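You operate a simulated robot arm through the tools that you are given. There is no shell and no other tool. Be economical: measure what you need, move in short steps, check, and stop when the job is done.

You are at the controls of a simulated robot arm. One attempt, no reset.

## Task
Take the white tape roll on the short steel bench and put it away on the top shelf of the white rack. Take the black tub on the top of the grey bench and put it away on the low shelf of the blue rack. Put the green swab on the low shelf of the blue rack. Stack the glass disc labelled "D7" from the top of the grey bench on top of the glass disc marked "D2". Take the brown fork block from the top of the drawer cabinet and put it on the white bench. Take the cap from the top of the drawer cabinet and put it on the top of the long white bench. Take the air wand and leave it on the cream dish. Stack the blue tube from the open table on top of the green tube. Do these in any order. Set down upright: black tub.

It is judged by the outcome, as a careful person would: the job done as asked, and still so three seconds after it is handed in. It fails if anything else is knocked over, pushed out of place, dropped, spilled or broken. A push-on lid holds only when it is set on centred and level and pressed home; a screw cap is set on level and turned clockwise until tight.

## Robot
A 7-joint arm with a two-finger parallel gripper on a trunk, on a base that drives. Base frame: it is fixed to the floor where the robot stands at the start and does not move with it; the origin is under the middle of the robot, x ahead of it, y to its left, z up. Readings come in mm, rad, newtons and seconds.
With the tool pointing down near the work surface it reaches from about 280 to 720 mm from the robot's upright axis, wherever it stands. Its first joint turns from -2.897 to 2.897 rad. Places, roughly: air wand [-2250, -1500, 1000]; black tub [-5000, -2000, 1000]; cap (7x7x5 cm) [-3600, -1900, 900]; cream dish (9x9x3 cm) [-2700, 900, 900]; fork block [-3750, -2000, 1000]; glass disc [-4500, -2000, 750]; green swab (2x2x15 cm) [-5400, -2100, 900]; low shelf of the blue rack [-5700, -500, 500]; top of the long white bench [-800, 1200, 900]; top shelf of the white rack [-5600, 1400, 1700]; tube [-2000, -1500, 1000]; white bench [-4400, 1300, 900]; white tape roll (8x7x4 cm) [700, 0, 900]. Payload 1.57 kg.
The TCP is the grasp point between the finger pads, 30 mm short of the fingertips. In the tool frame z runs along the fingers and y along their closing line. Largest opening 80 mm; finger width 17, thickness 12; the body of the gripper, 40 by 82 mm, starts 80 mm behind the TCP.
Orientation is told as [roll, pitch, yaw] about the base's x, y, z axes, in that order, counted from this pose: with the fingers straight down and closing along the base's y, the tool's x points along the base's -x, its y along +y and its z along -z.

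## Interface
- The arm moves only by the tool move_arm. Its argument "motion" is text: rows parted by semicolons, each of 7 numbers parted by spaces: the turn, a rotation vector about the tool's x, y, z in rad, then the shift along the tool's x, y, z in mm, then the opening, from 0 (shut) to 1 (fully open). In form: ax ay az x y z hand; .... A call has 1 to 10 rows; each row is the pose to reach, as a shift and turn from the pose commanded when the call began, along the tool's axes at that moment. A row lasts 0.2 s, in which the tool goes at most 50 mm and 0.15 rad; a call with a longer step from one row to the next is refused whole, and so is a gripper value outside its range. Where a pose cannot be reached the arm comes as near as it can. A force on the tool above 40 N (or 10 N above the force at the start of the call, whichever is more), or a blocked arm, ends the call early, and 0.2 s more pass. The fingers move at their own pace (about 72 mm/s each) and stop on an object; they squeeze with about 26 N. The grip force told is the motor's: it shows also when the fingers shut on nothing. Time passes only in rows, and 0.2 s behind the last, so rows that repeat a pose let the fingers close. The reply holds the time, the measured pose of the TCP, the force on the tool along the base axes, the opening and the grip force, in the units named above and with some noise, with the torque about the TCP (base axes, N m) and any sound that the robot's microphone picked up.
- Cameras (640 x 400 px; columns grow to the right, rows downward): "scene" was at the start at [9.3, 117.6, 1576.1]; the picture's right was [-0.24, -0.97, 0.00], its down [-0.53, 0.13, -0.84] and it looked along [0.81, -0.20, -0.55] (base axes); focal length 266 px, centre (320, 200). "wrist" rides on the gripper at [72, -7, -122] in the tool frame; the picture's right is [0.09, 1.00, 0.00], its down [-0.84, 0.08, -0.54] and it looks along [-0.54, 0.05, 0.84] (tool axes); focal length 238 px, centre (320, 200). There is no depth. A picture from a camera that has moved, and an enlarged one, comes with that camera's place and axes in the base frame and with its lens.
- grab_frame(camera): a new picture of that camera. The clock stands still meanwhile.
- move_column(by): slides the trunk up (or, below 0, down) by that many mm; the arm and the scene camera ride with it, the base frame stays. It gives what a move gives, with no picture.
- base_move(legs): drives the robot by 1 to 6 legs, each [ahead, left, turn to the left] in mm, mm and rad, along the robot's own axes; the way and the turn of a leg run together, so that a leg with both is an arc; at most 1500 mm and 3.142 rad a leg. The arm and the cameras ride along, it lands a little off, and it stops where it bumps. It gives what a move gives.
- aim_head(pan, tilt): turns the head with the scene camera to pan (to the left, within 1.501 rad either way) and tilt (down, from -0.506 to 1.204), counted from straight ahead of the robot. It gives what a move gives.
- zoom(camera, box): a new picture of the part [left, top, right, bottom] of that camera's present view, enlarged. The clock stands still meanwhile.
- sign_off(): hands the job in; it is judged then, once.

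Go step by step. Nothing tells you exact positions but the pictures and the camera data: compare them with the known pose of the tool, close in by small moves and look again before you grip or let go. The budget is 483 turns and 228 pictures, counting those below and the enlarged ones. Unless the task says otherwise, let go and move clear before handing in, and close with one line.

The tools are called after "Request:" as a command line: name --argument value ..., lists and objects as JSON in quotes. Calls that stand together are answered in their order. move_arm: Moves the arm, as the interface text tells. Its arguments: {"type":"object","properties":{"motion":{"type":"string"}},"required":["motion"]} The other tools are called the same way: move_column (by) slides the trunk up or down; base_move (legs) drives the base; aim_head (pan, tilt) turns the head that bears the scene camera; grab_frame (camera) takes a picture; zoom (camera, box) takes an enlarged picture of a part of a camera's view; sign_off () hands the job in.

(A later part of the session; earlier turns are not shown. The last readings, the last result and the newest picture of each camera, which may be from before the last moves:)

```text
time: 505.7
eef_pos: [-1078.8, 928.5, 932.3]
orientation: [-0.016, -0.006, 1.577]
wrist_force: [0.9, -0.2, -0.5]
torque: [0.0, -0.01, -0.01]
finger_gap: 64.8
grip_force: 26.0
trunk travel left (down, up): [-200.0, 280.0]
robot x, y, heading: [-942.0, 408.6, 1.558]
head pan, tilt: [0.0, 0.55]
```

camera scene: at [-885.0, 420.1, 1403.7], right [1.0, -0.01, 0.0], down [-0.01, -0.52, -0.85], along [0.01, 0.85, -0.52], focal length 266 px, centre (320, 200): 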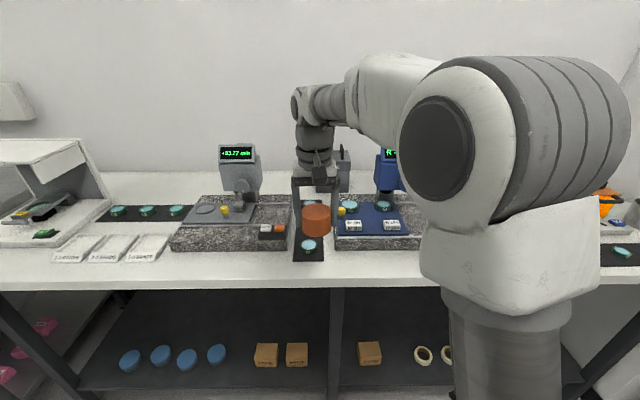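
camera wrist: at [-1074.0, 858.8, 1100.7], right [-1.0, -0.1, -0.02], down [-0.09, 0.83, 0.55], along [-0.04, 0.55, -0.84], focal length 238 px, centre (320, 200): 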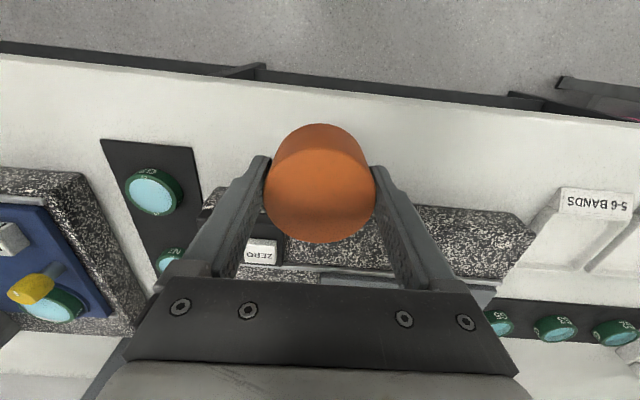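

Request:
move_arm --motion "0 0 0 0 0 2 0; 0 0 0 0 0 4 0; 0 0 0 0 0 4 0"

Request:
move_arm --motion "0 0 0 0 0 2 0; 0 0 0 0 0 4 0; 0 0 0 0 0 4 0"

Request:
move_arm --motion "0 0 0 0 0 2 0; 0 0 0 0 0 4 0; 0 0 0 0 0 4 0"

Request:
zoom --camera "scene" --box '[260, 190, 380, 290]'

```text
time: 506.5
eef_pos: [-1078.9, 928.3, 928.4]
orientation: [-0.015, -0.007, 1.577]
wrist_force: [-0.6, -1.4, -1.2]
torque: [0.04, 0.02, 0.0]
finger_gap: 65.0
grip_force: 26.4
trunk travel left (down, up): [-200.0, 280.0]
robot x, y, heading: [-941.5, 414.3, 1.561]
head pan, tilt: [0.0, 0.55]
```

```text
time: 507.3
eef_pos: [-1078.5, 929.1, 925.0]
orientation: [-0.016, -0.005, 1.576]
wrist_force: [-0.1, -0.6, 0.4]
torque: [-0.03, 0.0, -0.02]
finger_gap: 65.1
grip_force: 26.3
trunk travel left (down, up): [-200.0, 280.0]
robot x, y, heading: [-941.9, 408.2, 1.564]
head pan, tilt: [0.0, 0.55]
```

```text
time: 508.1
eef_pos: [-1078.2, 929.9, 921.1]
orientation: [-0.016, -0.006, 1.576]
wrist_force: [-0.6, -0.8, -0.6]
torque: [0.02, -0.01, 0.02]
finger_gap: 64.8
grip_force: 25.8
trunk travel left (down, up): [-200.0, 280.0]
robot x, y, heading: [-939.2, 412.5, 1.556]
head pan, tilt: [0.0, 0.55]
```

```text
4.00 times, centred on (320, 240) of scene
camera zoom: at [-1075.9, 422.6, 1403.7], right [1.0, -0.01, 0.0], down [-0.01, -0.52, -0.85], along [0.01, 0.85, -0.52], focal length 1066 px, centre (320, 40)
```

zoom: 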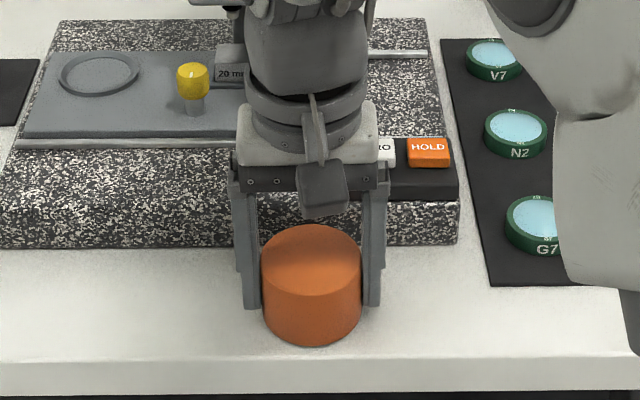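

The bench is lower than assumed, so the cap would land near the edge; I move it 22 mm further in and keep lowering.

Request:
move_arm --motion "0 0 0 -11 0 0 0; 0 0 0 -22 0 0 0; 0 0 0 -22 0 6 0; 0 0 0 -22 0 12 0; 0 0 0 -22 0 12 0"

Request:
move_arm --motion "0 0 0 0 0 3 0; 0 0 0 0 0 6 0; 0 0 0 0 0 6 0"

Request:
move_arm --motion "0 0 0 0 0 3 0; 0 0 0 0 0 6 0; 0 0 0 0 0 6 0"

Request:
zoom --camera "scene" --box '[260, 190, 380, 290]'

```text
time: 509.2
eef_pos: [-1078.4, 954.8, 917.6]
orientation: [-0.013, -0.023, 1.575]
wrist_force: [-0.9, 0.4, 17.5]
torque: [-0.44, 0.04, 0.07]
finger_gap: 65.3
grip_force: 26.0
trunk travel left (down, up): [-200.0, 280.0]
robot x, y, heading: [-935.2, 409.3, 1.557]
head pan, tilt: [0.0, 0.55]
stopped in row 5: the force on the tool passed its limit at 46 N (the readings are from after the stop); the commanded pose is now the measured one
```

```text
time: 509.8
eef_pos: [-1078.1, 955.6, 917.4]
orientation: [-0.009, -0.029, 1.575]
wrist_force: [0.6, -1.6, 13.9]
torque: [-0.32, 0.23, 0.01]
finger_gap: 65.0
grip_force: 26.6
trunk travel left (down, up): [-200.0, 280.0]
robot x, y, heading: [-937.6, 410.1, 1.556]
head pan, tilt: [0.0, 0.55]
stopped in row 2: the force on the tool passed its limit at 43 N (the readings are from after the stop); the commanded pose is now the measured one
```

```text
time: 510.6
eef_pos: [-1079.0, 956.5, 911.1]
orientation: [-0.011, -0.031, 1.576]
wrist_force: [-1.5, 2.4, 24.1]
torque: [0.06, 0.75, -0.04]
finger_gap: 65.3
grip_force: 26.3
trunk travel left (down, up): [-200.0, 280.0]
robot x, y, heading: [-937.7, 410.2, 1.554]
head pan, tilt: [0.0, 0.55]
```

```text
4.00 times, centred on (320, 240) of scene
camera zoom: at [-1075.4, 421.0, 1403.9], right [1.0, -0.01, 0.0], down [-0.01, -0.52, -0.85], along [0.01, 0.85, -0.52], focal length 1066 px, centre (320, 40)
```

zoom: 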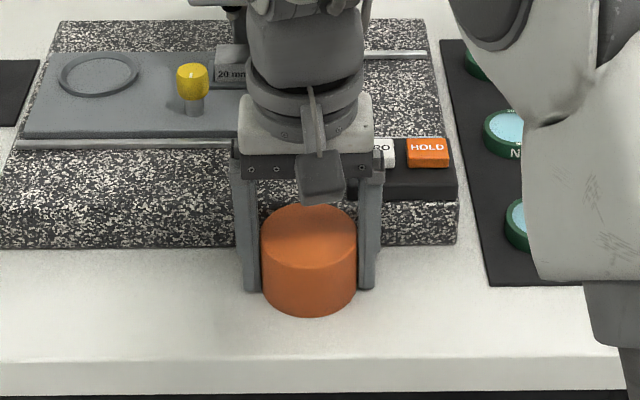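

Cap is down (pressed a bit). Release and rise.

Request:
move_arm --motion "0 0 0 0 0 -2 0; 0 0 0 0 0 -2 1; 0 0 0 0 0 -2 1; 0 0 0 0 0 -2 1; 0 0 0 0 0 -40 1; 0 0 0 0 0 -85 1; 0 0 0 0 0 -130 1; 0 0 0 0 0 -175 1"

Request:
grab_frame --camera "wrist"

Request:
zoom --camera "scene" --box '[220, 160, 420, 300]'

```text
time: 512.4
eef_pos: [-1083.1, 951.7, 1083.2]
orientation: [-0.012, -0.023, 1.577]
wrist_force: [0.8, 0.2, -0.2]
torque: [-0.03, 0.01, -0.01]
finger_gap: 79.6
grip_force: 0.2
trunk travel left (down, up): [-200.0, 280.0]
robot x, y, heading: [-939.9, 409.6, 1.558]
head pan, tilt: [0.0, 0.55]
```

```text
59 pictures are left
camera wrist: at [-1076.0, 876.9, 1205.1], right [-1.0, -0.1, -0.01], down [-0.09, 0.82, 0.56], along [-0.04, 0.56, -0.83], focal length 238 px, centre (320, 200)
```

wrist: 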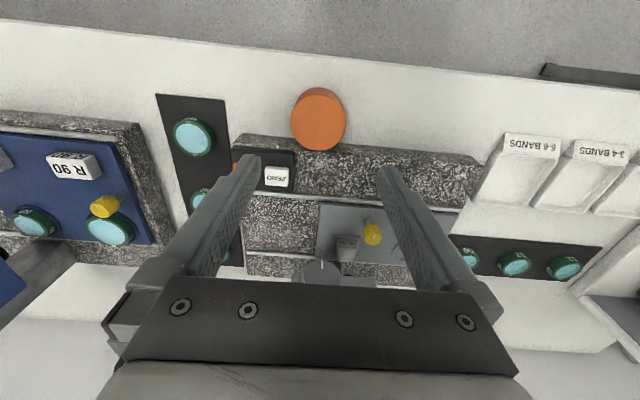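

```text
2.86 times, centred on (320, 230) of scene
camera zoom: at [-1075.8, 422.4, 1403.6], right [1.0, -0.01, 0.0], down [-0.01, -0.52, -0.85], along [0.01, 0.85, -0.52], focal length 761 px, centre (320, 114)
```

zoom: 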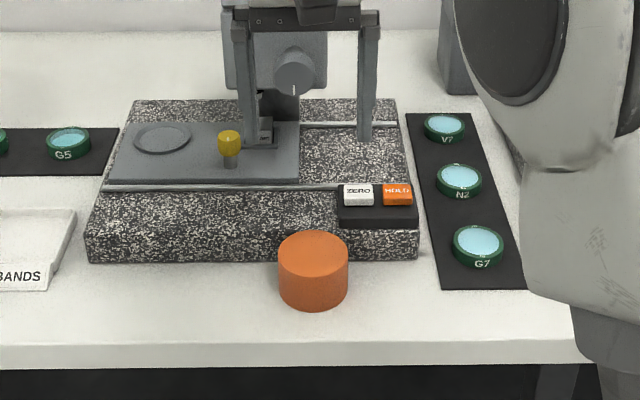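

Cap is on the long white bench. Now to the open table for the tubes and the air wand.

Request:
base_move --legs '[[-350, 0, 0], [0, 0, -3.13], [0, -1050, 0], [350, 0, 0]]'

Request:
aim_head --pan 0.0 --tilt 0.55

Request:
grab_frame --camera "scene"

```text
time: 535.5
eef_pos: [-1867.1, -801.2, 1083.2]
orientation: [-0.012, -0.025, -1.572]
wrist_force: [0.2, -1.1, 0.6]
torque: [0.03, -0.01, -0.01]
finger_gap: 80.0
grip_force: 0.1
trunk travel left (down, up): [-200.0, 280.0]
robot x, y, heading: [-2008.0, -261.8, -1.589]
head pan, tilt: [0.0, 0.55]
```

```text
time: 536.1
eef_pos: [-1866.8, -801.1, 1084.2]
orientation: [-0.012, -0.026, -1.571]
wrist_force: [0.3, 0.3, 0.7]
torque: [0.01, 0.0, -0.02]
finger_gap: 80.3
grip_force: 0.0
trunk travel left (down, up): [-200.0, 280.0]
robot x, y, heading: [-2007.0, -256.6, -1.591]
head pan, tilt: [0.0, 0.55]
```

```text
57 pictures are left
camera scene: at [-1863.7, -274.3, 1403.7], right [-1.0, 0.02, 0.0], down [0.01, 0.52, -0.85], along [-0.02, -0.85, -0.52], focal length 266 px, centre (320, 200)
```

scene: 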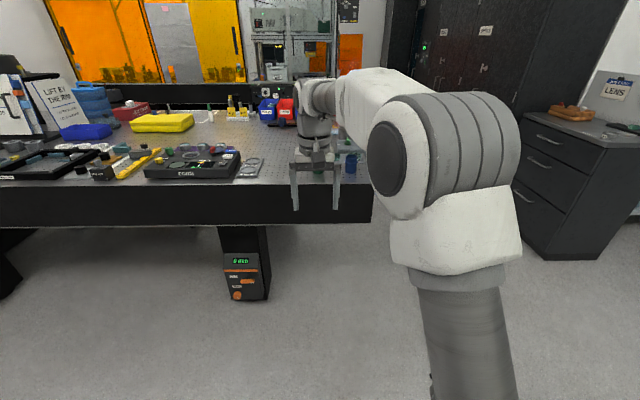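

Request:
base_move --legs '[[330, -300, 0]]'

Request:
aim_head --pan 0.3 --tilt 0.65

Request:
grab_frame --camera "scene"

Request:
grab_frame --camera "wrist"

```text
time: 538.9
eef_pos: [-2168.2, -1122.2, 1084.2]
orientation: [-0.014, -0.027, -1.577]
wrist_force: [0.6, 0.3, 0.1]
torque: [0.01, -0.03, 0.0]
finger_gap: 80.0
grip_force: 0.0
trunk travel left (down, up): [-200.0, 280.0]
robot x, y, heading: [-2308.9, -579.5, -1.599]
head pan, tilt: [0.0, 0.55]
```

```text
time: 539.7
eef_pos: [-2169.4, -1121.9, 1084.6]
orientation: [-0.012, -0.026, -1.577]
wrist_force: [-0.3, 0.3, -0.2]
torque: [0.0, 0.0, 0.03]
finger_gap: 79.9
grip_force: 0.1
trunk travel left (down, up): [-200.0, 280.0]
robot x, y, heading: [-2312.1, -579.7, -1.594]
head pan, tilt: [0.3, 0.649]
```

```text
56 pictures are left
camera scene: at [-2138.8, -588.6, 1394.9], right [-0.96, -0.27, 0.0], down [-0.16, 0.58, -0.8], along [0.22, -0.77, -0.6], focal length 266 px, centre (320, 200)
```

scene: 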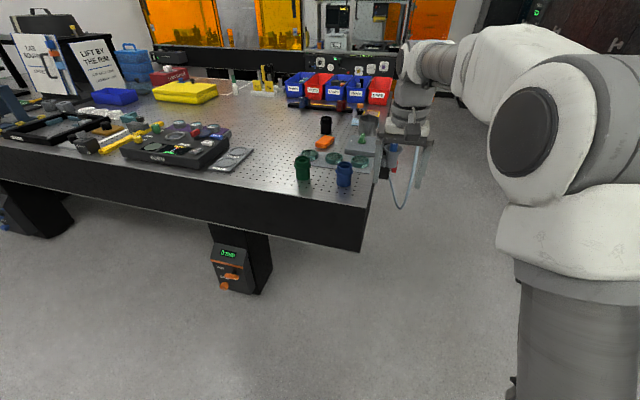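

```text
55 pictures are left
camera wrist: at [-2174.3, -1046.2, 1204.9], right [1.0, 0.09, -0.01], down [0.08, -0.82, 0.56], along [0.04, -0.56, -0.83], focal length 238 px, centre (320, 200)
```

wrist: 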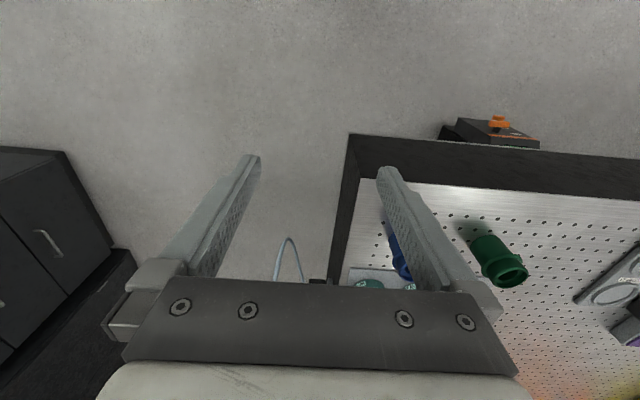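

Request:
zoom --camera "scene" --box '[270, 80, 450, 210]'

```text
3.08 times, centred on (360, 145) of scene
camera zoom: at [-2138.8, -588.6, 1394.9], right [-0.96, -0.27, 0.0], down [-0.16, 0.58, -0.8], along [0.22, -0.77, -0.6], focal length 820 px, centre (197, 369)
```

zoom: 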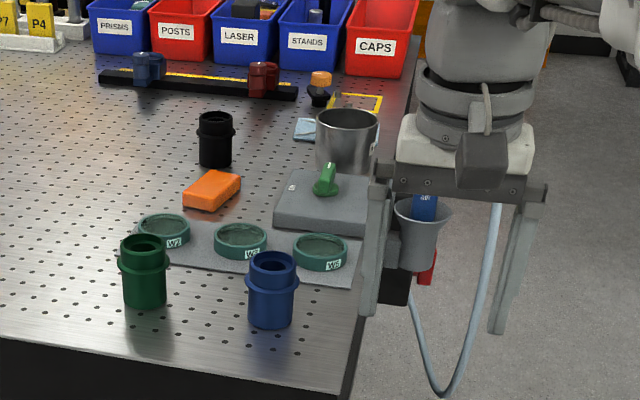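

Blue tube ≈ (−2006, −1347), green tube ≈ (−1864, −1337). The air wand sits in a cone holder at the table end with a hose. Tubes first: position the hand above the blue tube.

Request:
base_move --legs '[[200, 165, 0.02]]'

Request:
grab_frame --camera "wrist"

```text
time: 541.6
eef_pos: [-1997.4, -1320.4, 1084.1]
orientation: [-0.012, -0.025, -1.555]
wrist_force: [1.0, 0.4, -0.2]
torque: [0.0, -0.01, 0.01]
finger_gap: 79.9
grip_force: 0.0
trunk travel left (down, up): [-200.0, 280.0]
robot x, y, heading: [-2147.4, -781.0, -1.573]
head pan, tilt: [0.3, 0.649]
```

```text
53 pictures are left
camera wrist: at [-2003.9, -1245.4, 1205.1], right [0.99, 0.11, -0.01], down [0.1, -0.82, 0.56], along [0.05, -0.56, -0.83], focal length 238 px, centre (320, 200)
```

wrist: 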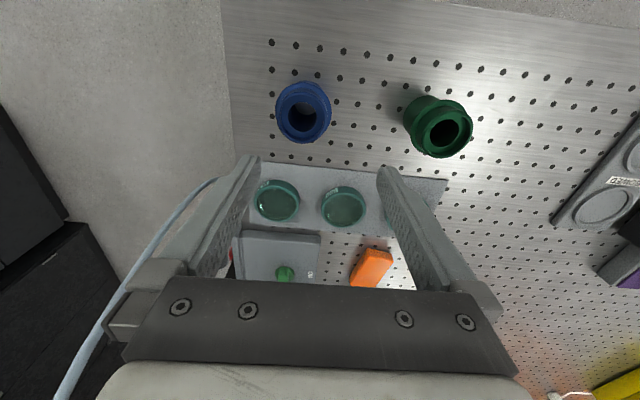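

Request:
move_arm --motion "0 0.025 0 3 -9 15 1; 0 0.025 0 6 -18 30 1; 0 0.025 0 6 -18 60 1"

Request:
grab_frame --camera "wrist"

```text
time: 542.4
eef_pos: [-2016.5, -1316.1, 1024.2]
orientation: [-0.012, 0.0, -1.556]
wrist_force: [-0.1, -0.5, 0.6]
torque: [-0.01, -0.03, 0.0]
finger_gap: 80.2
grip_force: 0.0
trunk travel left (down, up): [-200.0, 280.0]
robot x, y, heading: [-2144.3, -782.2, -1.572]
head pan, tilt: [0.3, 0.649]
```

```text
52 pictures are left
camera wrist: at [-2023.4, -1244.1, 1147.0], right [0.99, 0.11, -0.01], down [0.1, -0.83, 0.54], along [0.05, -0.54, -0.84], focal length 238 px, centre (320, 200)
```

wrist: 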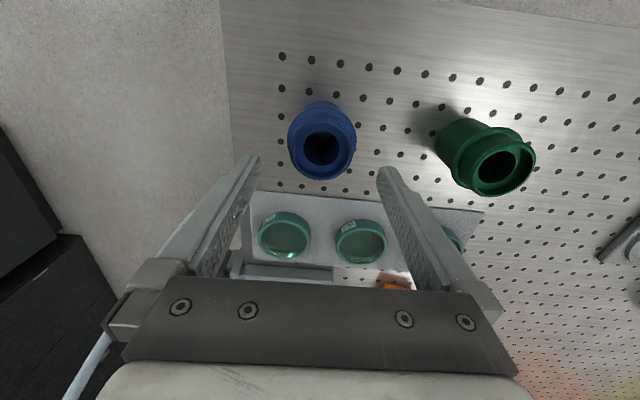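

Request:
zoom --camera "scene" --box '[200, 120, 480, 300]'

```text
2.22 times, centred on (340, 210) of scene
camera zoom: at [-1977.9, -787.1, 1394.9], right [-0.96, -0.29, 0.0], down [-0.18, 0.58, -0.8], along [0.23, -0.76, -0.6], focal length 592 px, centre (276, 178)
```

zoom: 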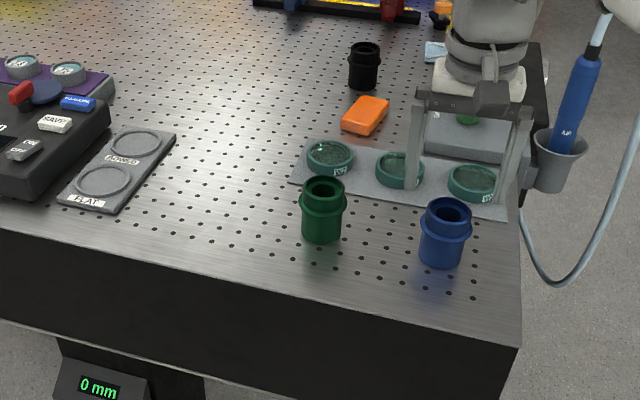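

Request:
move_arm --motion "0 0 0 -1 2 25 1; 0 0 0 -1 2 45 1; 0 0 0 -1 2 64 1"

Request:
grab_frame --camera "wrist"

Request:
zoom --camera "scene" --box '[320, 170, 480, 270]'

```text
time: 543.2
eef_pos: [-2015.4, -1319.2, 959.8]
orientation: [-0.011, -0.002, -1.555]
wrist_force: [-1.1, 0.0, -0.3]
torque: [-0.02, 0.0, 0.0]
finger_gap: 80.0
grip_force: 0.2
trunk travel left (down, up): [-200.0, 280.0]
robot x, y, heading: [-2147.2, -783.0, -1.57]
head pan, tilt: [0.3, 0.649]
```

```text
50 pictures are left
camera wrist: at [-2021.9, -1246.6, 1082.6], right [0.99, 0.11, -0.01], down [0.1, -0.83, 0.54], along [0.05, -0.54, -0.84], focal length 238 px, centre (320, 200)
```

wrist: 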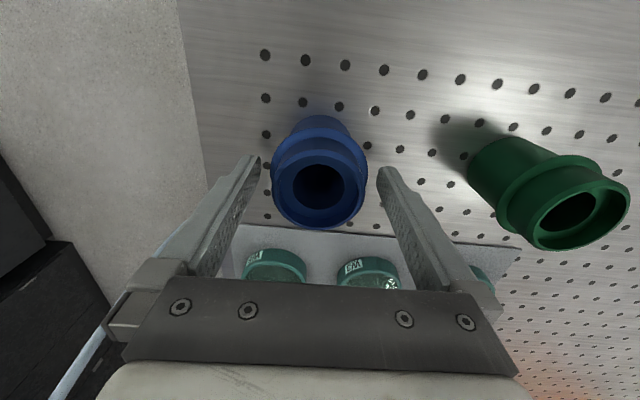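

```text
4.00 times, centred on (400, 220) of scene
camera zoom: at [-1977.9, -787.2, 1394.9], right [-0.96, -0.29, 0.0], down [-0.18, 0.58, -0.8], along [0.23, -0.76, -0.6], focal length 1066 px, centre (0, 120)
```

zoom: 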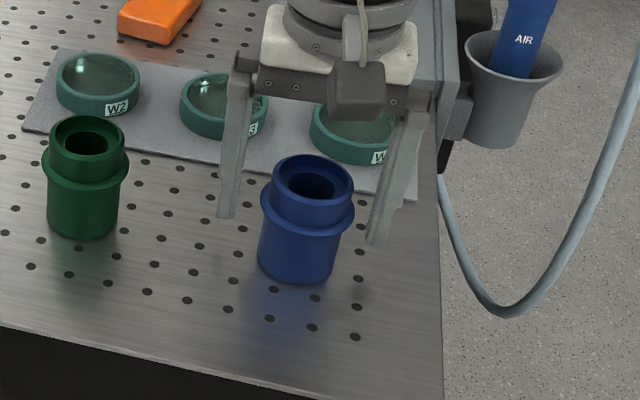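

Request:
move_arm --motion "0 0 0 7 0 0 1; 0 0 0 7 0 6 1; 0 0 0 7 0 6 0; 0 0 0 7 0 6 0; 0 0 0 7 0 6 0"

Request:
grab_frame --camera "wrist"

Request:
zoom --camera "scene" --box '[320, 170, 480, 270]'

```text
time: 544.4
eef_pos: [-2015.7, -1310.4, 954.4]
orientation: [-0.013, -0.002, -1.555]
wrist_force: [-0.2, -0.2, 0.4]
torque: [-0.03, 0.02, -0.01]
finger_gap: 56.2
grip_force: 26.1
trunk travel left (down, up): [-200.0, 280.0]
robot x, y, heading: [-2145.2, -780.7, -1.571]
head pan, tilt: [0.3, 0.649]
```

```text
48 pictures are left
camera wrist: at [-2021.9, -1238.7, 1077.5], right [0.99, 0.11, -0.01], down [0.1, -0.83, 0.54], along [0.05, -0.54, -0.84], focal length 238 px, centre (320, 200)
```

wrist: 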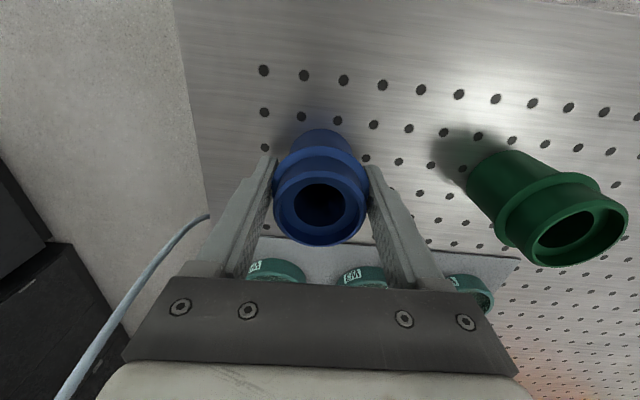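

```text
4.00 times, centred on (400, 220) of scene
camera zoom: at [-1977.9, -787.3, 1394.9], right [-0.96, -0.29, 0.0], down [-0.18, 0.58, -0.8], along [0.23, -0.76, -0.6], focal length 1066 px, centre (0, 120)
```

zoom: 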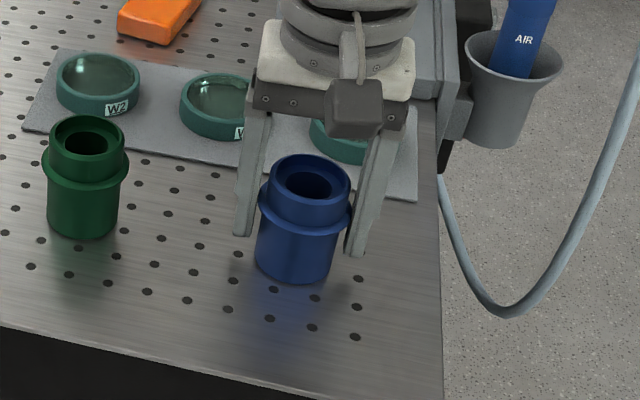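

Request:
move_arm --motion "0 0 0 0 0 -20 0; 0 0 0 0 0 -55 0; 0 0 0 0 0 -90 0; 0 0 0 0 0 -90 0"

Request:
grab_frame --camera "wrist"

Request:
zoom --camera "scene" --box '[310, 130, 470, 250]'

```text
time: 545.4
eef_pos: [-2012.9, -1309.2, 1044.4]
orientation: [-0.013, 0.002, -1.555]
wrist_force: [-0.3, 0.0, -1.2]
torque: [0.02, -0.02, 0.05]
finger_gap: 56.0
grip_force: 25.9
trunk travel left (down, up): [-200.0, 280.0]
robot x, y, heading: [-2145.2, -781.8, -1.573]
head pan, tilt: [0.3, 0.649]
```

```text
46 pictures are left
camera wrist: at [-2019.2, -1236.1, 1165.9], right [0.99, 0.11, -0.01], down [0.1, -0.84, 0.54], along [0.05, -0.54, -0.84], focal length 238 px, centre (320, 200)
```

wrist: 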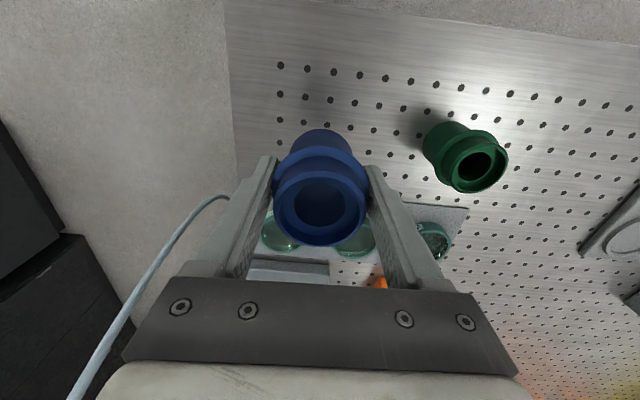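

```text
3.33 times, centred on (390, 190) of scene
camera zoom: at [-1977.9, -787.3, 1394.9], right [-0.96, -0.29, 0.0], down [-0.18, 0.58, -0.8], along [0.23, -0.76, -0.6], focal length 888 px, centre (87, 233)
```

zoom: 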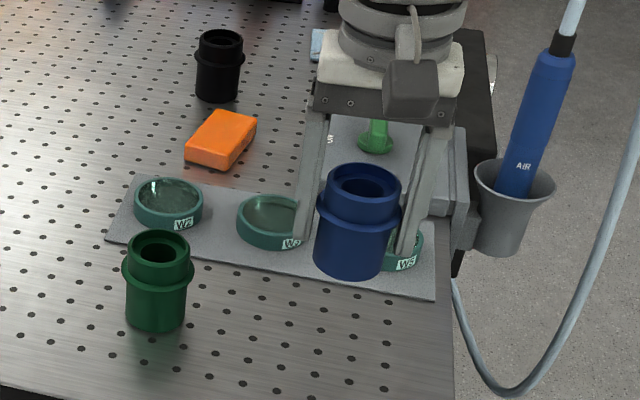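

Request:
move_arm --motion "0 0 0 0 0 -20 0; 0 0 0 -2 45 -20 0; 0 0 0 -4 90 -20 0; 0 0 0 -7 136 -20 0; 0 0 0 -7 136 -20 0"

Request:
zoom --camera "wrist" --box '[240, 100, 400, 260]'

Request:
zoom --camera "scene" --box '[280, 120, 400, 240]'

```text
time: 546.6
eef_pos: [-1877.5, -1317.0, 1059.5]
orientation: [-0.013, 0.0, -1.557]
wrist_force: [0.2, 0.5, -1.4]
torque: [0.02, 0.02, 0.02]
finger_gap: 56.0
grip_force: 26.5
trunk travel left (down, up): [-200.0, 280.0]
robot x, y, heading: [-2147.3, -786.8, -1.574]
head pan, tilt: [0.3, 0.649]
```

```text
2.50 times, centred on (320, 180) of wrist
camera zoom: at [-1883.5, -1244.3, 1183.0], right [0.99, 0.11, -0.01], down [0.1, -0.84, 0.54], along [0.05, -0.54, -0.84], focal length 596 px, centre (320, 250)
```

zoom: 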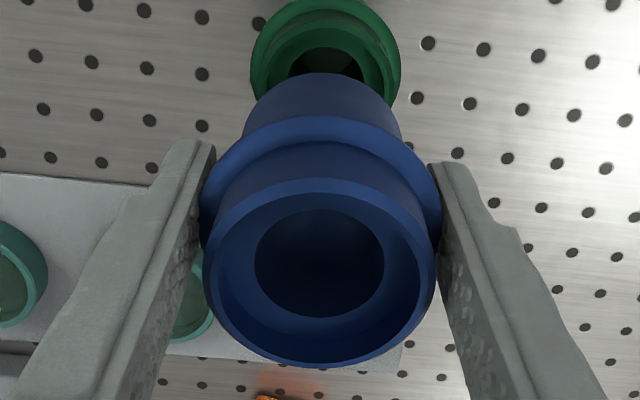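

```text
3.33 times, centred on (340, 180) of scene
camera zoom: at [-1977.7, -787.4, 1394.9], right [-0.96, -0.29, 0.0], down [-0.18, 0.58, -0.8], along [0.23, -0.76, -0.6], focal length 888 px, centre (253, 267)
```

zoom: 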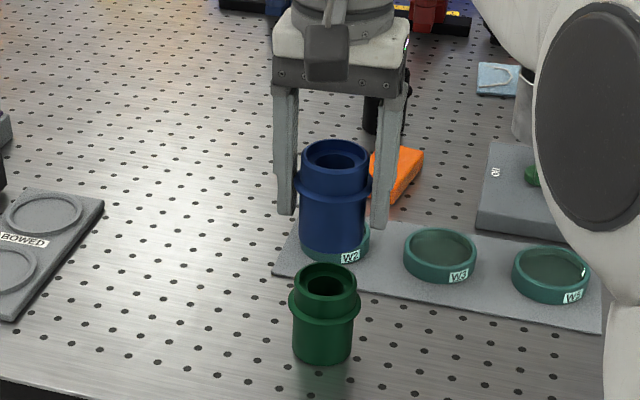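

Request:
move_arm --motion "0 0 0 3 1 12 0; 0 0 0 3 1 24 0; 0 0 0 3 1 24 0"

Request:
zoom --camera "wrist" --box '[240, 60, 400, 260]'

Request:
zoom --camera "scene" --box '[310, 140, 390, 220]'

```text
time: 547.4
eef_pos: [-1877.1, -1312.8, 1038.0]
orientation: [-0.013, -0.002, -1.557]
wrist_force: [0.8, 0.0, -1.6]
torque: [0.0, 0.01, -0.03]
finger_gap: 56.0
grip_force: 25.7
trunk travel left (down, up): [-200.0, 280.0]
robot x, y, heading: [-2148.1, -784.0, -1.573]
head pan, tilt: [0.3, 0.649]
```

```text
2.00 times, centred on (320, 160) of wrist
camera zoom: at [-1883.1, -1240.8, 1160.0], right [0.99, 0.11, -0.01], down [0.1, -0.83, 0.54], along [0.05, -0.54, -0.84], focal length 477 px, centre (320, 280)
```

zoom: 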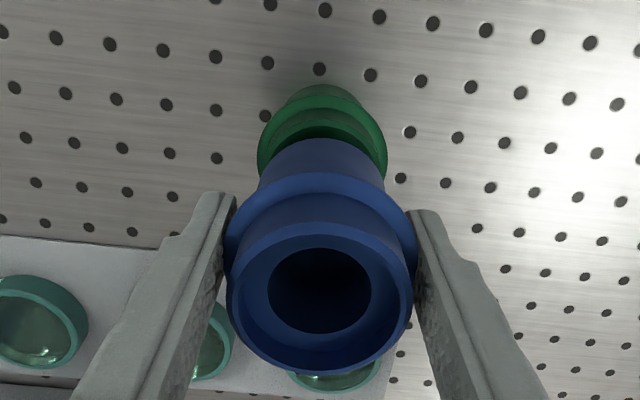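

```text
5.00 times, centred on (350, 180) of scene
camera zoom: at [-1977.8, -787.4, 1394.9], right [-0.96, -0.29, 0.0], down [-0.18, 0.58, -0.8], along [0.23, -0.76, -0.6], focal length 1332 px, centre (170, 300)
```

zoom: 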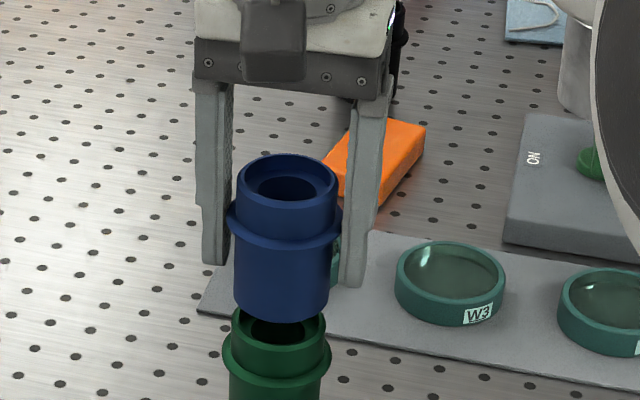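

Request:
zoom --camera "scene" --box '[345, 185, 390, 230]'

```text
8.89 times, centred on (368, 208) of scene
camera zoom: at [-1977.8, -787.4, 1394.9], right [-0.96, -0.29, 0.0], down [-0.18, 0.58, -0.8], along [0.23, -0.76, -0.6], focal length 2369 px, centre (-102, 133)
```

zoom: 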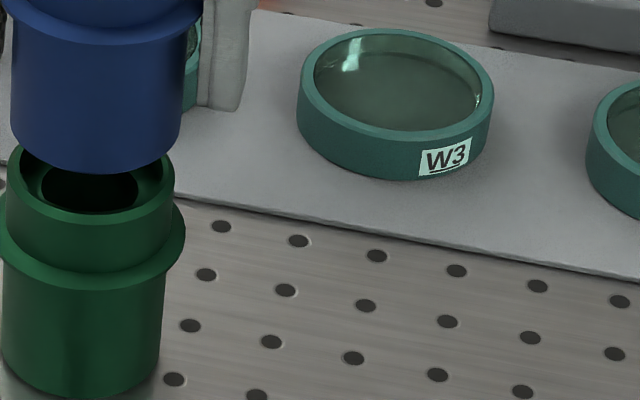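

Measurements say it's aligned, ~20 mm above contact. Lower gently.

Request:
move_arm --motion "0 0 0 0 0 8 0; 0 0 0 0 0 15 0; 0 0 0 0 0 15 0"

Request:
zoom --camera "scene" --box '[335, 170, 390, 225]'

```text
time: 548.2
eef_pos: [-1877.1, -1313.1, 1025.8]
orientation: [-0.011, -0.004, -1.556]
wrist_force: [0.4, 0.3, 10.7]
torque: [0.15, -0.03, 0.02]
finger_gap: 55.9
grip_force: 25.8
trunk travel left (down, up): [-200.0, 280.0]
robot x, y, heading: [-2142.6, -777.7, -1.572]
head pan, tilt: [0.3, 0.649]
```

```text
7.27 times, centred on (362, 198) of scene
camera zoom: at [-1978.3, -786.7, 1395.2], right [-0.96, -0.29, 0.0], down [-0.18, 0.58, -0.8], along [0.23, -0.76, -0.6], focal length 1938 px, centre (11, 218)
```

zoom: 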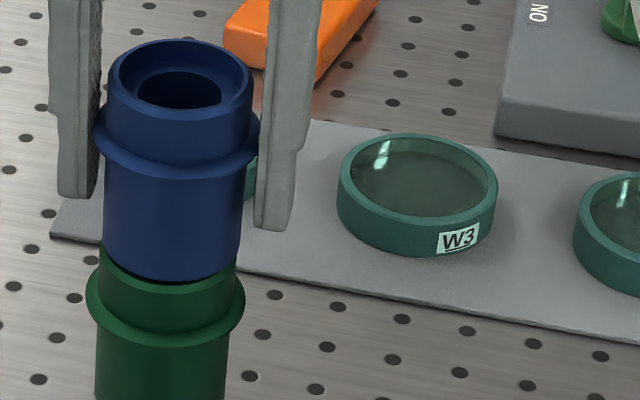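

Request:
zoom --camera "scene" --box '[344, 192, 374, 217]'

Request:
zoom --camera "wrist" --box '[260, 100, 380, 200]'

```text
16.00 times, centred on (359, 204) of scene
camera zoom: at [-1978.3, -786.7, 1395.2], right [-0.96, -0.29, 0.0], down [-0.18, 0.58, -0.8], along [0.23, -0.76, -0.6], focal length 4264 px, centre (-304, 128)
```

zoom: 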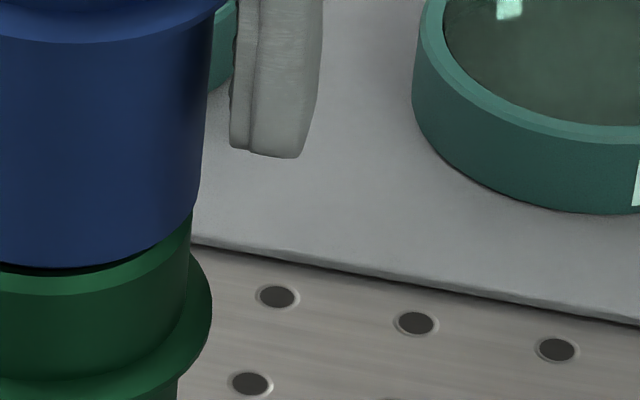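

```text
4.00 times, centred on (320, 150) of wrist
camera zoom: at [-1883.9, -1240.1, 1147.2], right [0.99, 0.11, -0.01], down [0.1, -0.83, 0.54], along [0.05, -0.54, -0.84], focal length 953 px, centre (320, 400)
```

zoom: 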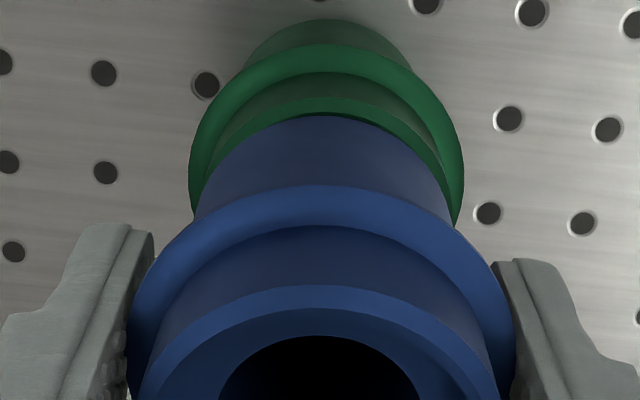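

Nearly centred; I lift 2 mm, correct ~1.8 mm sideways, and set down again.

Request:
move_arm --motion "0 0 0 0 0 -5 0; 0 0 0 0.6 1.8 -5 0; 0 0 0 0.6 1.8 -1 0; 0 0 0 0.6 1.8 2 0; 0 0 0 0.6 1.8 2 0"

Request:
zoom --camera "scene" --box '[335, 170, 390, 225]'

Request:
zoom --camera "scene" --box '[339, 192, 369, 217]'

```text
time: 549.4
eef_pos: [-1875.5, -1311.9, 1025.0]
orientation: [-0.008, -0.008, -1.558]
wrist_force: [-1.2, 0.0, 25.2]
torque: [0.27, -0.1, -0.02]
finger_gap: 56.1
grip_force: 25.8
trunk travel left (down, up): [-200.0, 280.0]
robot x, y, heading: [-2146.4, -780.6, -1.573]
head pan, tilt: [0.3, 0.649]
```

```text
7.27 times, centred on (362, 198) of scene
camera zoom: at [-1978.8, -785.7, 1395.4], right [-0.96, -0.29, 0.0], down [-0.18, 0.58, -0.8], along [0.23, -0.76, -0.6], focal length 1938 px, centre (11, 218)
```

zoom: 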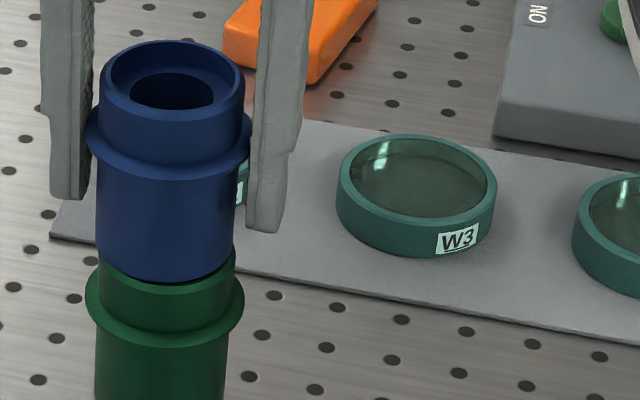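

```text
16.00 times, centred on (354, 204) of scene
camera zoom: at [-1978.8, -785.7, 1395.4], right [-0.96, -0.29, 0.0], down [-0.18, 0.58, -0.8], along [0.23, -0.76, -0.6], focal length 4264 px, centre (-224, 128)
```

zoom: 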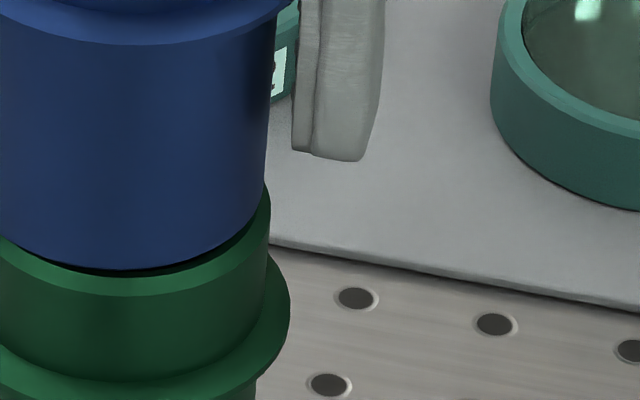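

Request:
zoom --camera "wrist" --box '[280, 90, 360, 150]'

```text
6.67 times, centred on (320, 120) of wrist
camera zoom: at [-1881.8, -1238.9, 1146.7], right [0.99, 0.11, -0.01], down [0.09, -0.83, 0.55], along [0.05, -0.55, -0.84], focal length 1589 px, centre (320, 733)
```

zoom: 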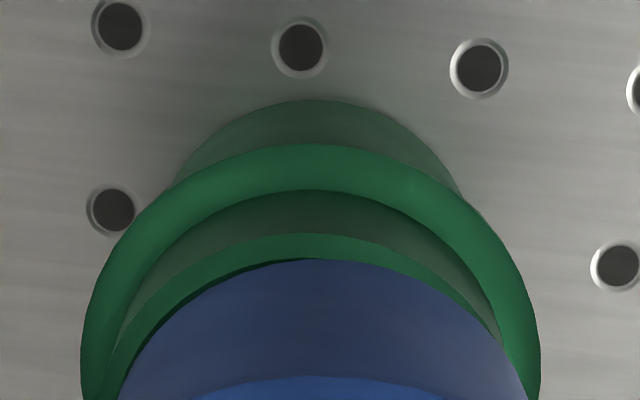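

Both views show the green rim exposed on the robot side only, so the blue tube is ~3.5 mm too far back. Lift, shift toward me, set down.

Request:
move_arm --motion "0 0 0 0 0 -6 0; 0 0 0 3.5 0 -6 0; 0 0 0 3.5 0 -3 0; 0 0 0 3.5 0 0 0; 0 0 0 3.5 0 0 0"

Request:
zoom --camera "wrist" --box '[280, 90, 360, 150]'

Request:
zoom --camera "scene" --box '[335, 170, 390, 225]'

```text
time: 550.6
eef_pos: [-1876.8, -1307.3, 1024.6]
orientation: [-0.008, -0.004, -1.558]
wrist_force: [-1.0, -1.3, 24.0]
torque: [-0.03, -0.1, -0.03]
finger_gap: 56.2
grip_force: 26.0
trunk travel left (down, up): [-200.0, 280.0]
robot x, y, heading: [-2146.8, -781.6, -1.579]
head pan, tilt: [0.3, 0.649]
```

```text
6.67 times, centred on (320, 120) of wrist
camera zoom: at [-1882.6, -1235.0, 1146.7], right [0.99, 0.11, -0.01], down [0.09, -0.83, 0.55], along [0.05, -0.54, -0.84], focal length 1589 px, centre (320, 733)
```

zoom: 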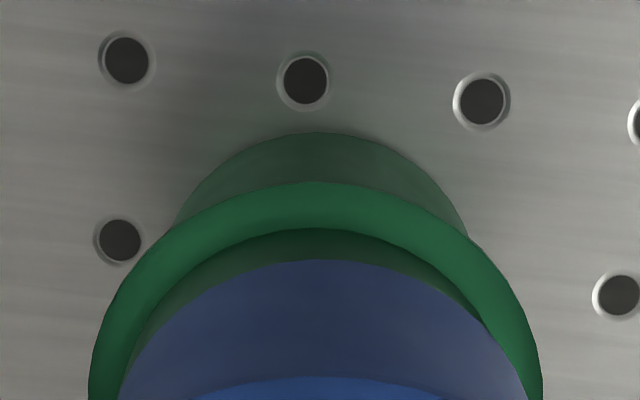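

```text
7.27 times, centred on (362, 198) of scene
camera zoom: at [-1978.8, -785.8, 1395.3], right [-0.96, -0.29, 0.0], down [-0.18, 0.58, -0.8], along [0.23, -0.76, -0.6], focal length 1938 px, centre (11, 218)
```

zoom: 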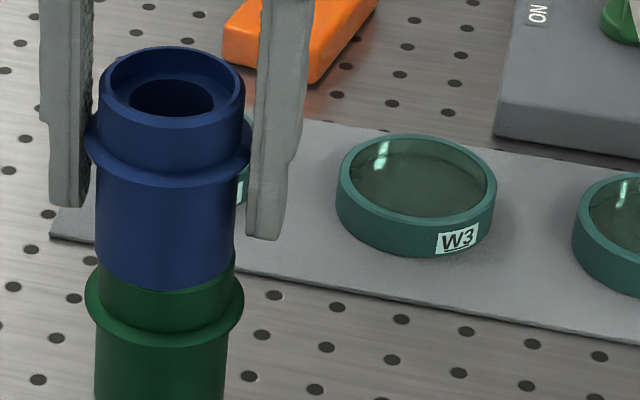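

Flush and aligned. Release and rise.

Request:
move_arm --motion "0 0 0 0 0 -1.5 0; 0 0 0 0 0 -1.5 0.8; 0 0 0 0 0 -1.5 1; 0 0 0 0 0 -1.5 1; 0 0 0 0 0 -30 1; 0 0 0 0 0 -70 1; 0 0 0 0 0 -110 1; 0 0 0 0 0 -150 1"

Request:
grab_frame --camera "scene"

```text
time: 552.4
eef_pos: [-1874.2, -1308.1, 1171.2]
orientation: [-0.013, -0.001, -1.555]
wrist_force: [-0.6, -0.7, -0.7]
torque: [0.01, 0.03, -0.02]
finger_gap: 79.9
grip_force: 0.0
trunk travel left (down, up): [-200.0, 280.0]
robot x, y, heading: [-2146.8, -781.5, -1.57]
head pan, tilt: [0.3, 0.649]
```

```text
31 pictures are left
camera scene: at [-1977.8, -787.4, 1394.9], right [-0.96, -0.29, 0.0], down [-0.18, 0.58, -0.8], along [0.23, -0.76, -0.6], focal length 266 px, centre (320, 200)
```

scene: 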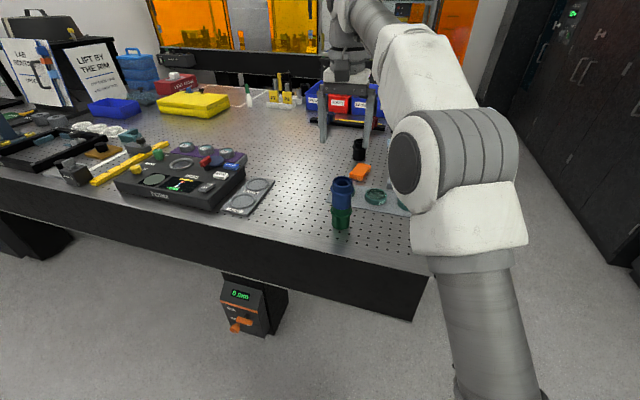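

Tubes are stacked. Now the air wand: it stands in a cone at about (−2157, −1529), z 935–1088. I back off, pull the arm in, and move to approach it diagonally off the table end.

Request:
base_move --legs '[[-220, 0, 0], [0, -336, 0]]'

Request:
move_arm --motion "0 0 0 14 -39 0 1; 0 0 0 28 -78 0 1; 0 0 0 42 -117 0 1; 0 0 0 56 -156 0 1; 0 0 0 70 -195 0 1; 0 0 0 84 -234 0 1; 0 0 0 95 -270 0 1"

Request:
move_arm --motion "0 -0.145 0 0 0 0 1; 0 -0.29 0 0 0 0 1; 0 -0.435 0 0 0 0 1; 0 -0.58 0 0 0 0 1; 0 -0.725 0 0 0 0 1; 0 -0.87 0 0 0 0 1; 0 -1.015 0 0 0 0 1; 0 -1.16 0 0 0 0 1; 0 -1.305 0 0 0 0 1; 0 -1.44 0 0 0 0 1"

Request:
base_move --legs '[[0, 0, 0.62], [250, -330, 0]]'

Request:
grab_frame --camera "wrist"

```text
time: 557.1
eef_pos: [-2208.0, -1085.4, 1171.5]
orientation: [-0.012, -0.003, -1.557]
wrist_force: [0.1, 0.6, -0.5]
torque: [0.0, 0.02, 0.01]
finger_gap: 80.3
grip_force: 0.1
trunk travel left (down, up): [-200.0, 280.0]
robot x, y, heading: [-2475.1, -560.4, -1.575]
head pan, tilt: [0.3, 0.649]
```

```text
time: 558.7
eef_pos: [-2480.7, -993.9, 1174.1]
orientation: [-0.012, -0.001, -1.556]
wrist_force: [0.6, -0.7, -0.1]
torque: [0.03, -0.01, 0.01]
finger_gap: 80.0
grip_force: 0.0
trunk travel left (down, up): [-200.0, 280.0]
robot x, y, heading: [-2478.6, -557.6, -1.58]
head pan, tilt: [0.3, 0.649]
```

```text
time: 560.9
eef_pos: [-2478.8, -995.3, 1175.6]
orientation: [-0.092, -1.438, -1.466]
wrist_force: [-0.6, 0.0, 0.4]
torque: [0.01, -0.01, 0.05]
finger_gap: 79.9
grip_force: 0.1
trunk travel left (down, up): [-200.0, 280.0]
robot x, y, heading: [-2478.2, -555.9, -1.578]
head pan, tilt: [0.3, 0.649]
```

```text
time: 566.3
eef_pos: [-2351.7, -1310.6, 1174.8]
orientation: [-0.088, -1.438, -0.839]
wrist_force: [0.6, -0.2, -0.8]
torque: [-0.03, 0.02, 0.01]
finger_gap: 80.0
grip_force: 0.1
trunk travel left (down, up): [-200.0, 280.0]
robot x, y, heading: [-2606.5, -958.2, -0.943]
head pan, tilt: [0.3, 0.649]
```

```text
30 pictures are left
camera wrist: at [-2435.4, -1209.3, 1120.8], right [0.79, 0.61, -0.1], down [-0.19, 0.39, 0.9], along [0.59, -0.69, 0.42], focal length 238 px, centre (320, 200)
```

wrist: 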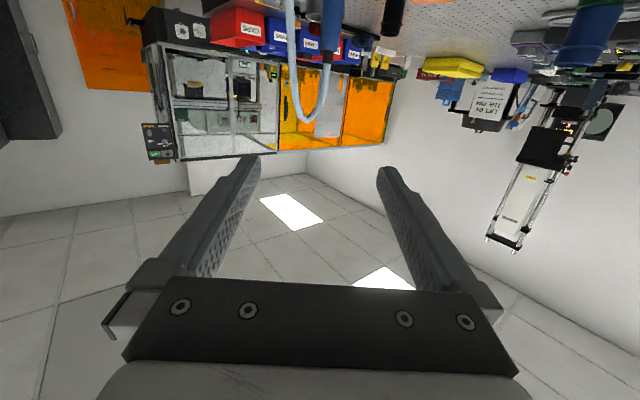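

Request:
move_arm --motion "0 0 0 40 0 5 1; 0 0 0 80 0 10 1; 0 0 0 120 0 16 1; 0 0 0 154 0 20 1"

Request:
grab_frame --camera "wrist"

Request:
aim_head --pan 0.5 --tilt 0.5

Request:
grab_frame --camera "scene"

```text
time: 567.3
eef_pos: [-2316.7, -1369.9, 1037.5]
orientation: [-0.093, -1.437, -0.835]
wrist_force: [0.5, 0.0, -0.2]
torque: [-0.01, 0.01, 0.06]
finger_gap: 79.9
grip_force: 0.1
out of reach, approached as far as the arm can: row 1, 2, 3, 4
trunk travel left (down, up): [-200.0, 280.0]
robot x, y, heading: [-2612.8, -962.7, -0.949]
head pan, tilt: [0.3, 0.649]
```

```text
29 pictures are left
camera wrist: at [-2399.9, -1270.3, 982.8], right [0.79, 0.61, -0.1], down [-0.19, 0.39, 0.9], along [0.59, -0.69, 0.42], focal length 238 px, centre (320, 200)
```

wrist: 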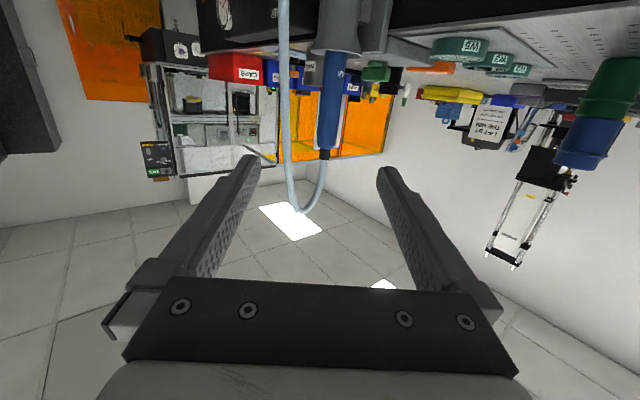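

```text
time: 568.0
eef_pos: [-2316.0, -1371.9, 1037.5]
orientation: [-0.088, -1.438, -0.836]
wrist_force: [0.1, 1.0, 0.1]
torque: [0.0, -0.04, -0.01]
finger_gap: 79.9
grip_force: 0.2
trunk travel left (down, up): [-200.0, 280.0]
robot x, y, heading: [-2611.4, -958.6, -0.945]
head pan, tilt: [0.499, 0.499]
```

```text
28 pictures are left
camera scene: at [-2457.3, -851.8, 1408.2], right [-0.43, -0.9, 0.0], down [-0.43, 0.21, -0.88], along [0.79, -0.38, -0.48], focal length 266 px, centre (320, 200)
```

scene: 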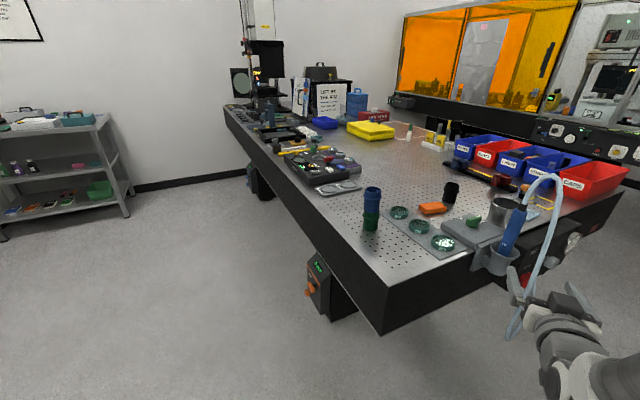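

Wand ≈ (−2168, −1537). I correct laterally 16 mm, narrow the opening, then advance with the base.

Request:
move_arm --motion "0 0 0 0 8 0 0.75; 0 0 0 0 16 0 0.75"

Request:
base_move --legs '[[140, 0, 0]]'

Request:
grab_frame --camera "wrist"

```text
time: 568.6
eef_pos: [-2302.0, -1361.9, 1037.2]
orientation: [-0.089, -1.436, -0.84]
wrist_force: [-0.1, -0.4, -0.3]
torque: [0.02, 0.01, 0.01]
finger_gap: 60.0
grip_force: 0.1
trunk travel left (down, up): [-200.0, 280.0]
robot x, y, heading: [-2609.0, -959.4, -0.944]
head pan, tilt: [0.499, 0.499]
```

```text
time: 570.1
eef_pos: [-2219.8, -1473.9, 1037.3]
orientation: [-0.089, -1.436, -0.837]
wrist_force: [0.4, -0.1, -0.2]
torque: [-0.03, -0.04, -0.04]
finger_gap: 60.1
grip_force: 0.1
trunk travel left (down, up): [-200.0, 280.0]
robot x, y, heading: [-2525.0, -1070.2, -0.943]
head pan, tilt: [0.499, 0.499]
```

```text
27 pictures are left
camera wrist: at [-2304.4, -1373.4, 982.6], right [0.79, 0.61, -0.1], down [-0.19, 0.39, 0.9], along [0.59, -0.69, 0.42], focal length 238 px, centre (320, 200)
```

wrist: 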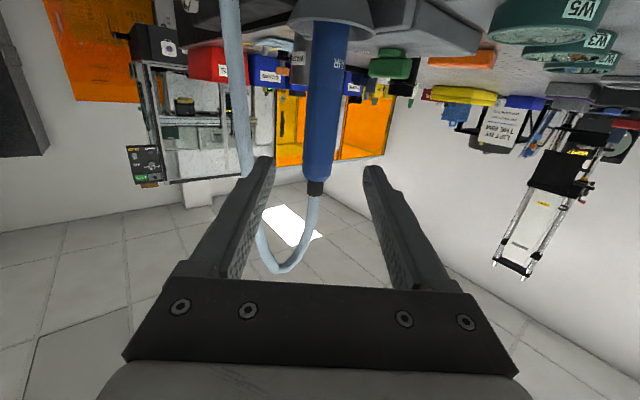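

Request:
base_move --legs '[[60, 0, 0]]'

Request:
grab_frame --camera "wrist"

```text
time: 571.2
eef_pos: [-2184.4, -1522.2, 1036.9]
orientation: [-0.089, -1.437, -0.838]
wrist_force: [0.1, -0.3, -0.2]
torque: [-0.01, 0.0, 0.0]
finger_gap: 59.9
grip_force: 0.1
trunk travel left (down, up): [-200.0, 280.0]
robot x, y, heading: [-2491.4, -1118.3, -0.946]
head pan, tilt: [0.499, 0.499]
```

```text
26 pictures are left
camera wrist: at [-2270.2, -1421.1, 982.6], right [0.79, 0.61, -0.1], down [-0.19, 0.39, 0.9], along [0.59, -0.69, 0.42], focal length 238 px, centre (320, 200)
```

wrist: 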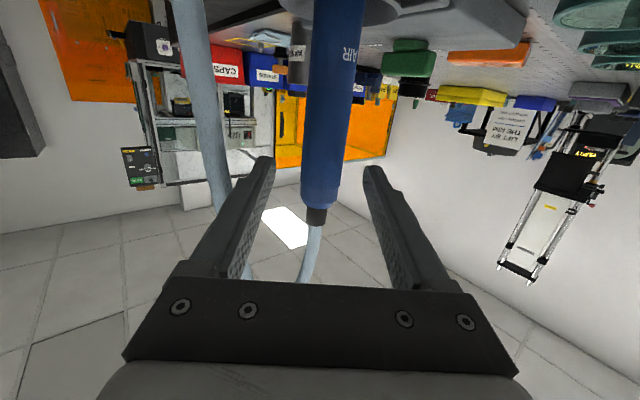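

Request:
move_arm --motion "0 0 0 0 1 10 0.75; 0 0 0 0 1 10 0; 0 0 0 0 1 10 0; 0 0 0 0 1 10 0"

Request:
grab_frame --camera "wrist"

```text
time: 572.2
eef_pos: [-2179.2, -1529.0, 1034.6]
orientation: [-0.089, -1.437, -0.838]
wrist_force: [0.0, 0.3, 0.7]
torque: [0.03, 0.01, 0.0]
finger_gap: 0.0
grip_force: 21.5
trunk travel left (down, up): [-200.0, 280.0]
robot x, y, heading: [-2495.0, -1118.5, -0.941]
head pan, tilt: [0.499, 0.499]
```

```text
25 pictures are left
camera wrist: at [-2263.0, -1427.9, 980.5], right [0.79, 0.61, -0.1], down [-0.19, 0.39, 0.9], along [0.59, -0.69, 0.42], focal length 238 px, centre (320, 200)
```

wrist: 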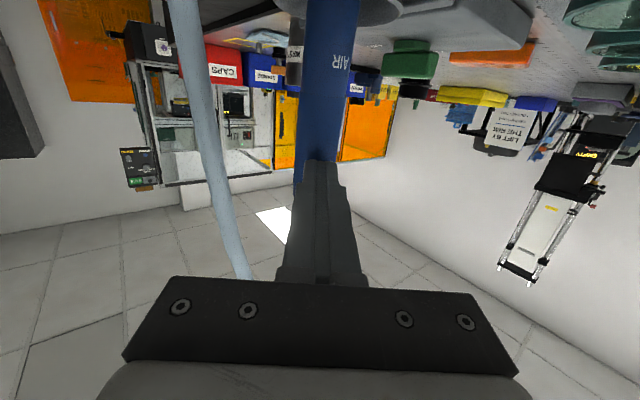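

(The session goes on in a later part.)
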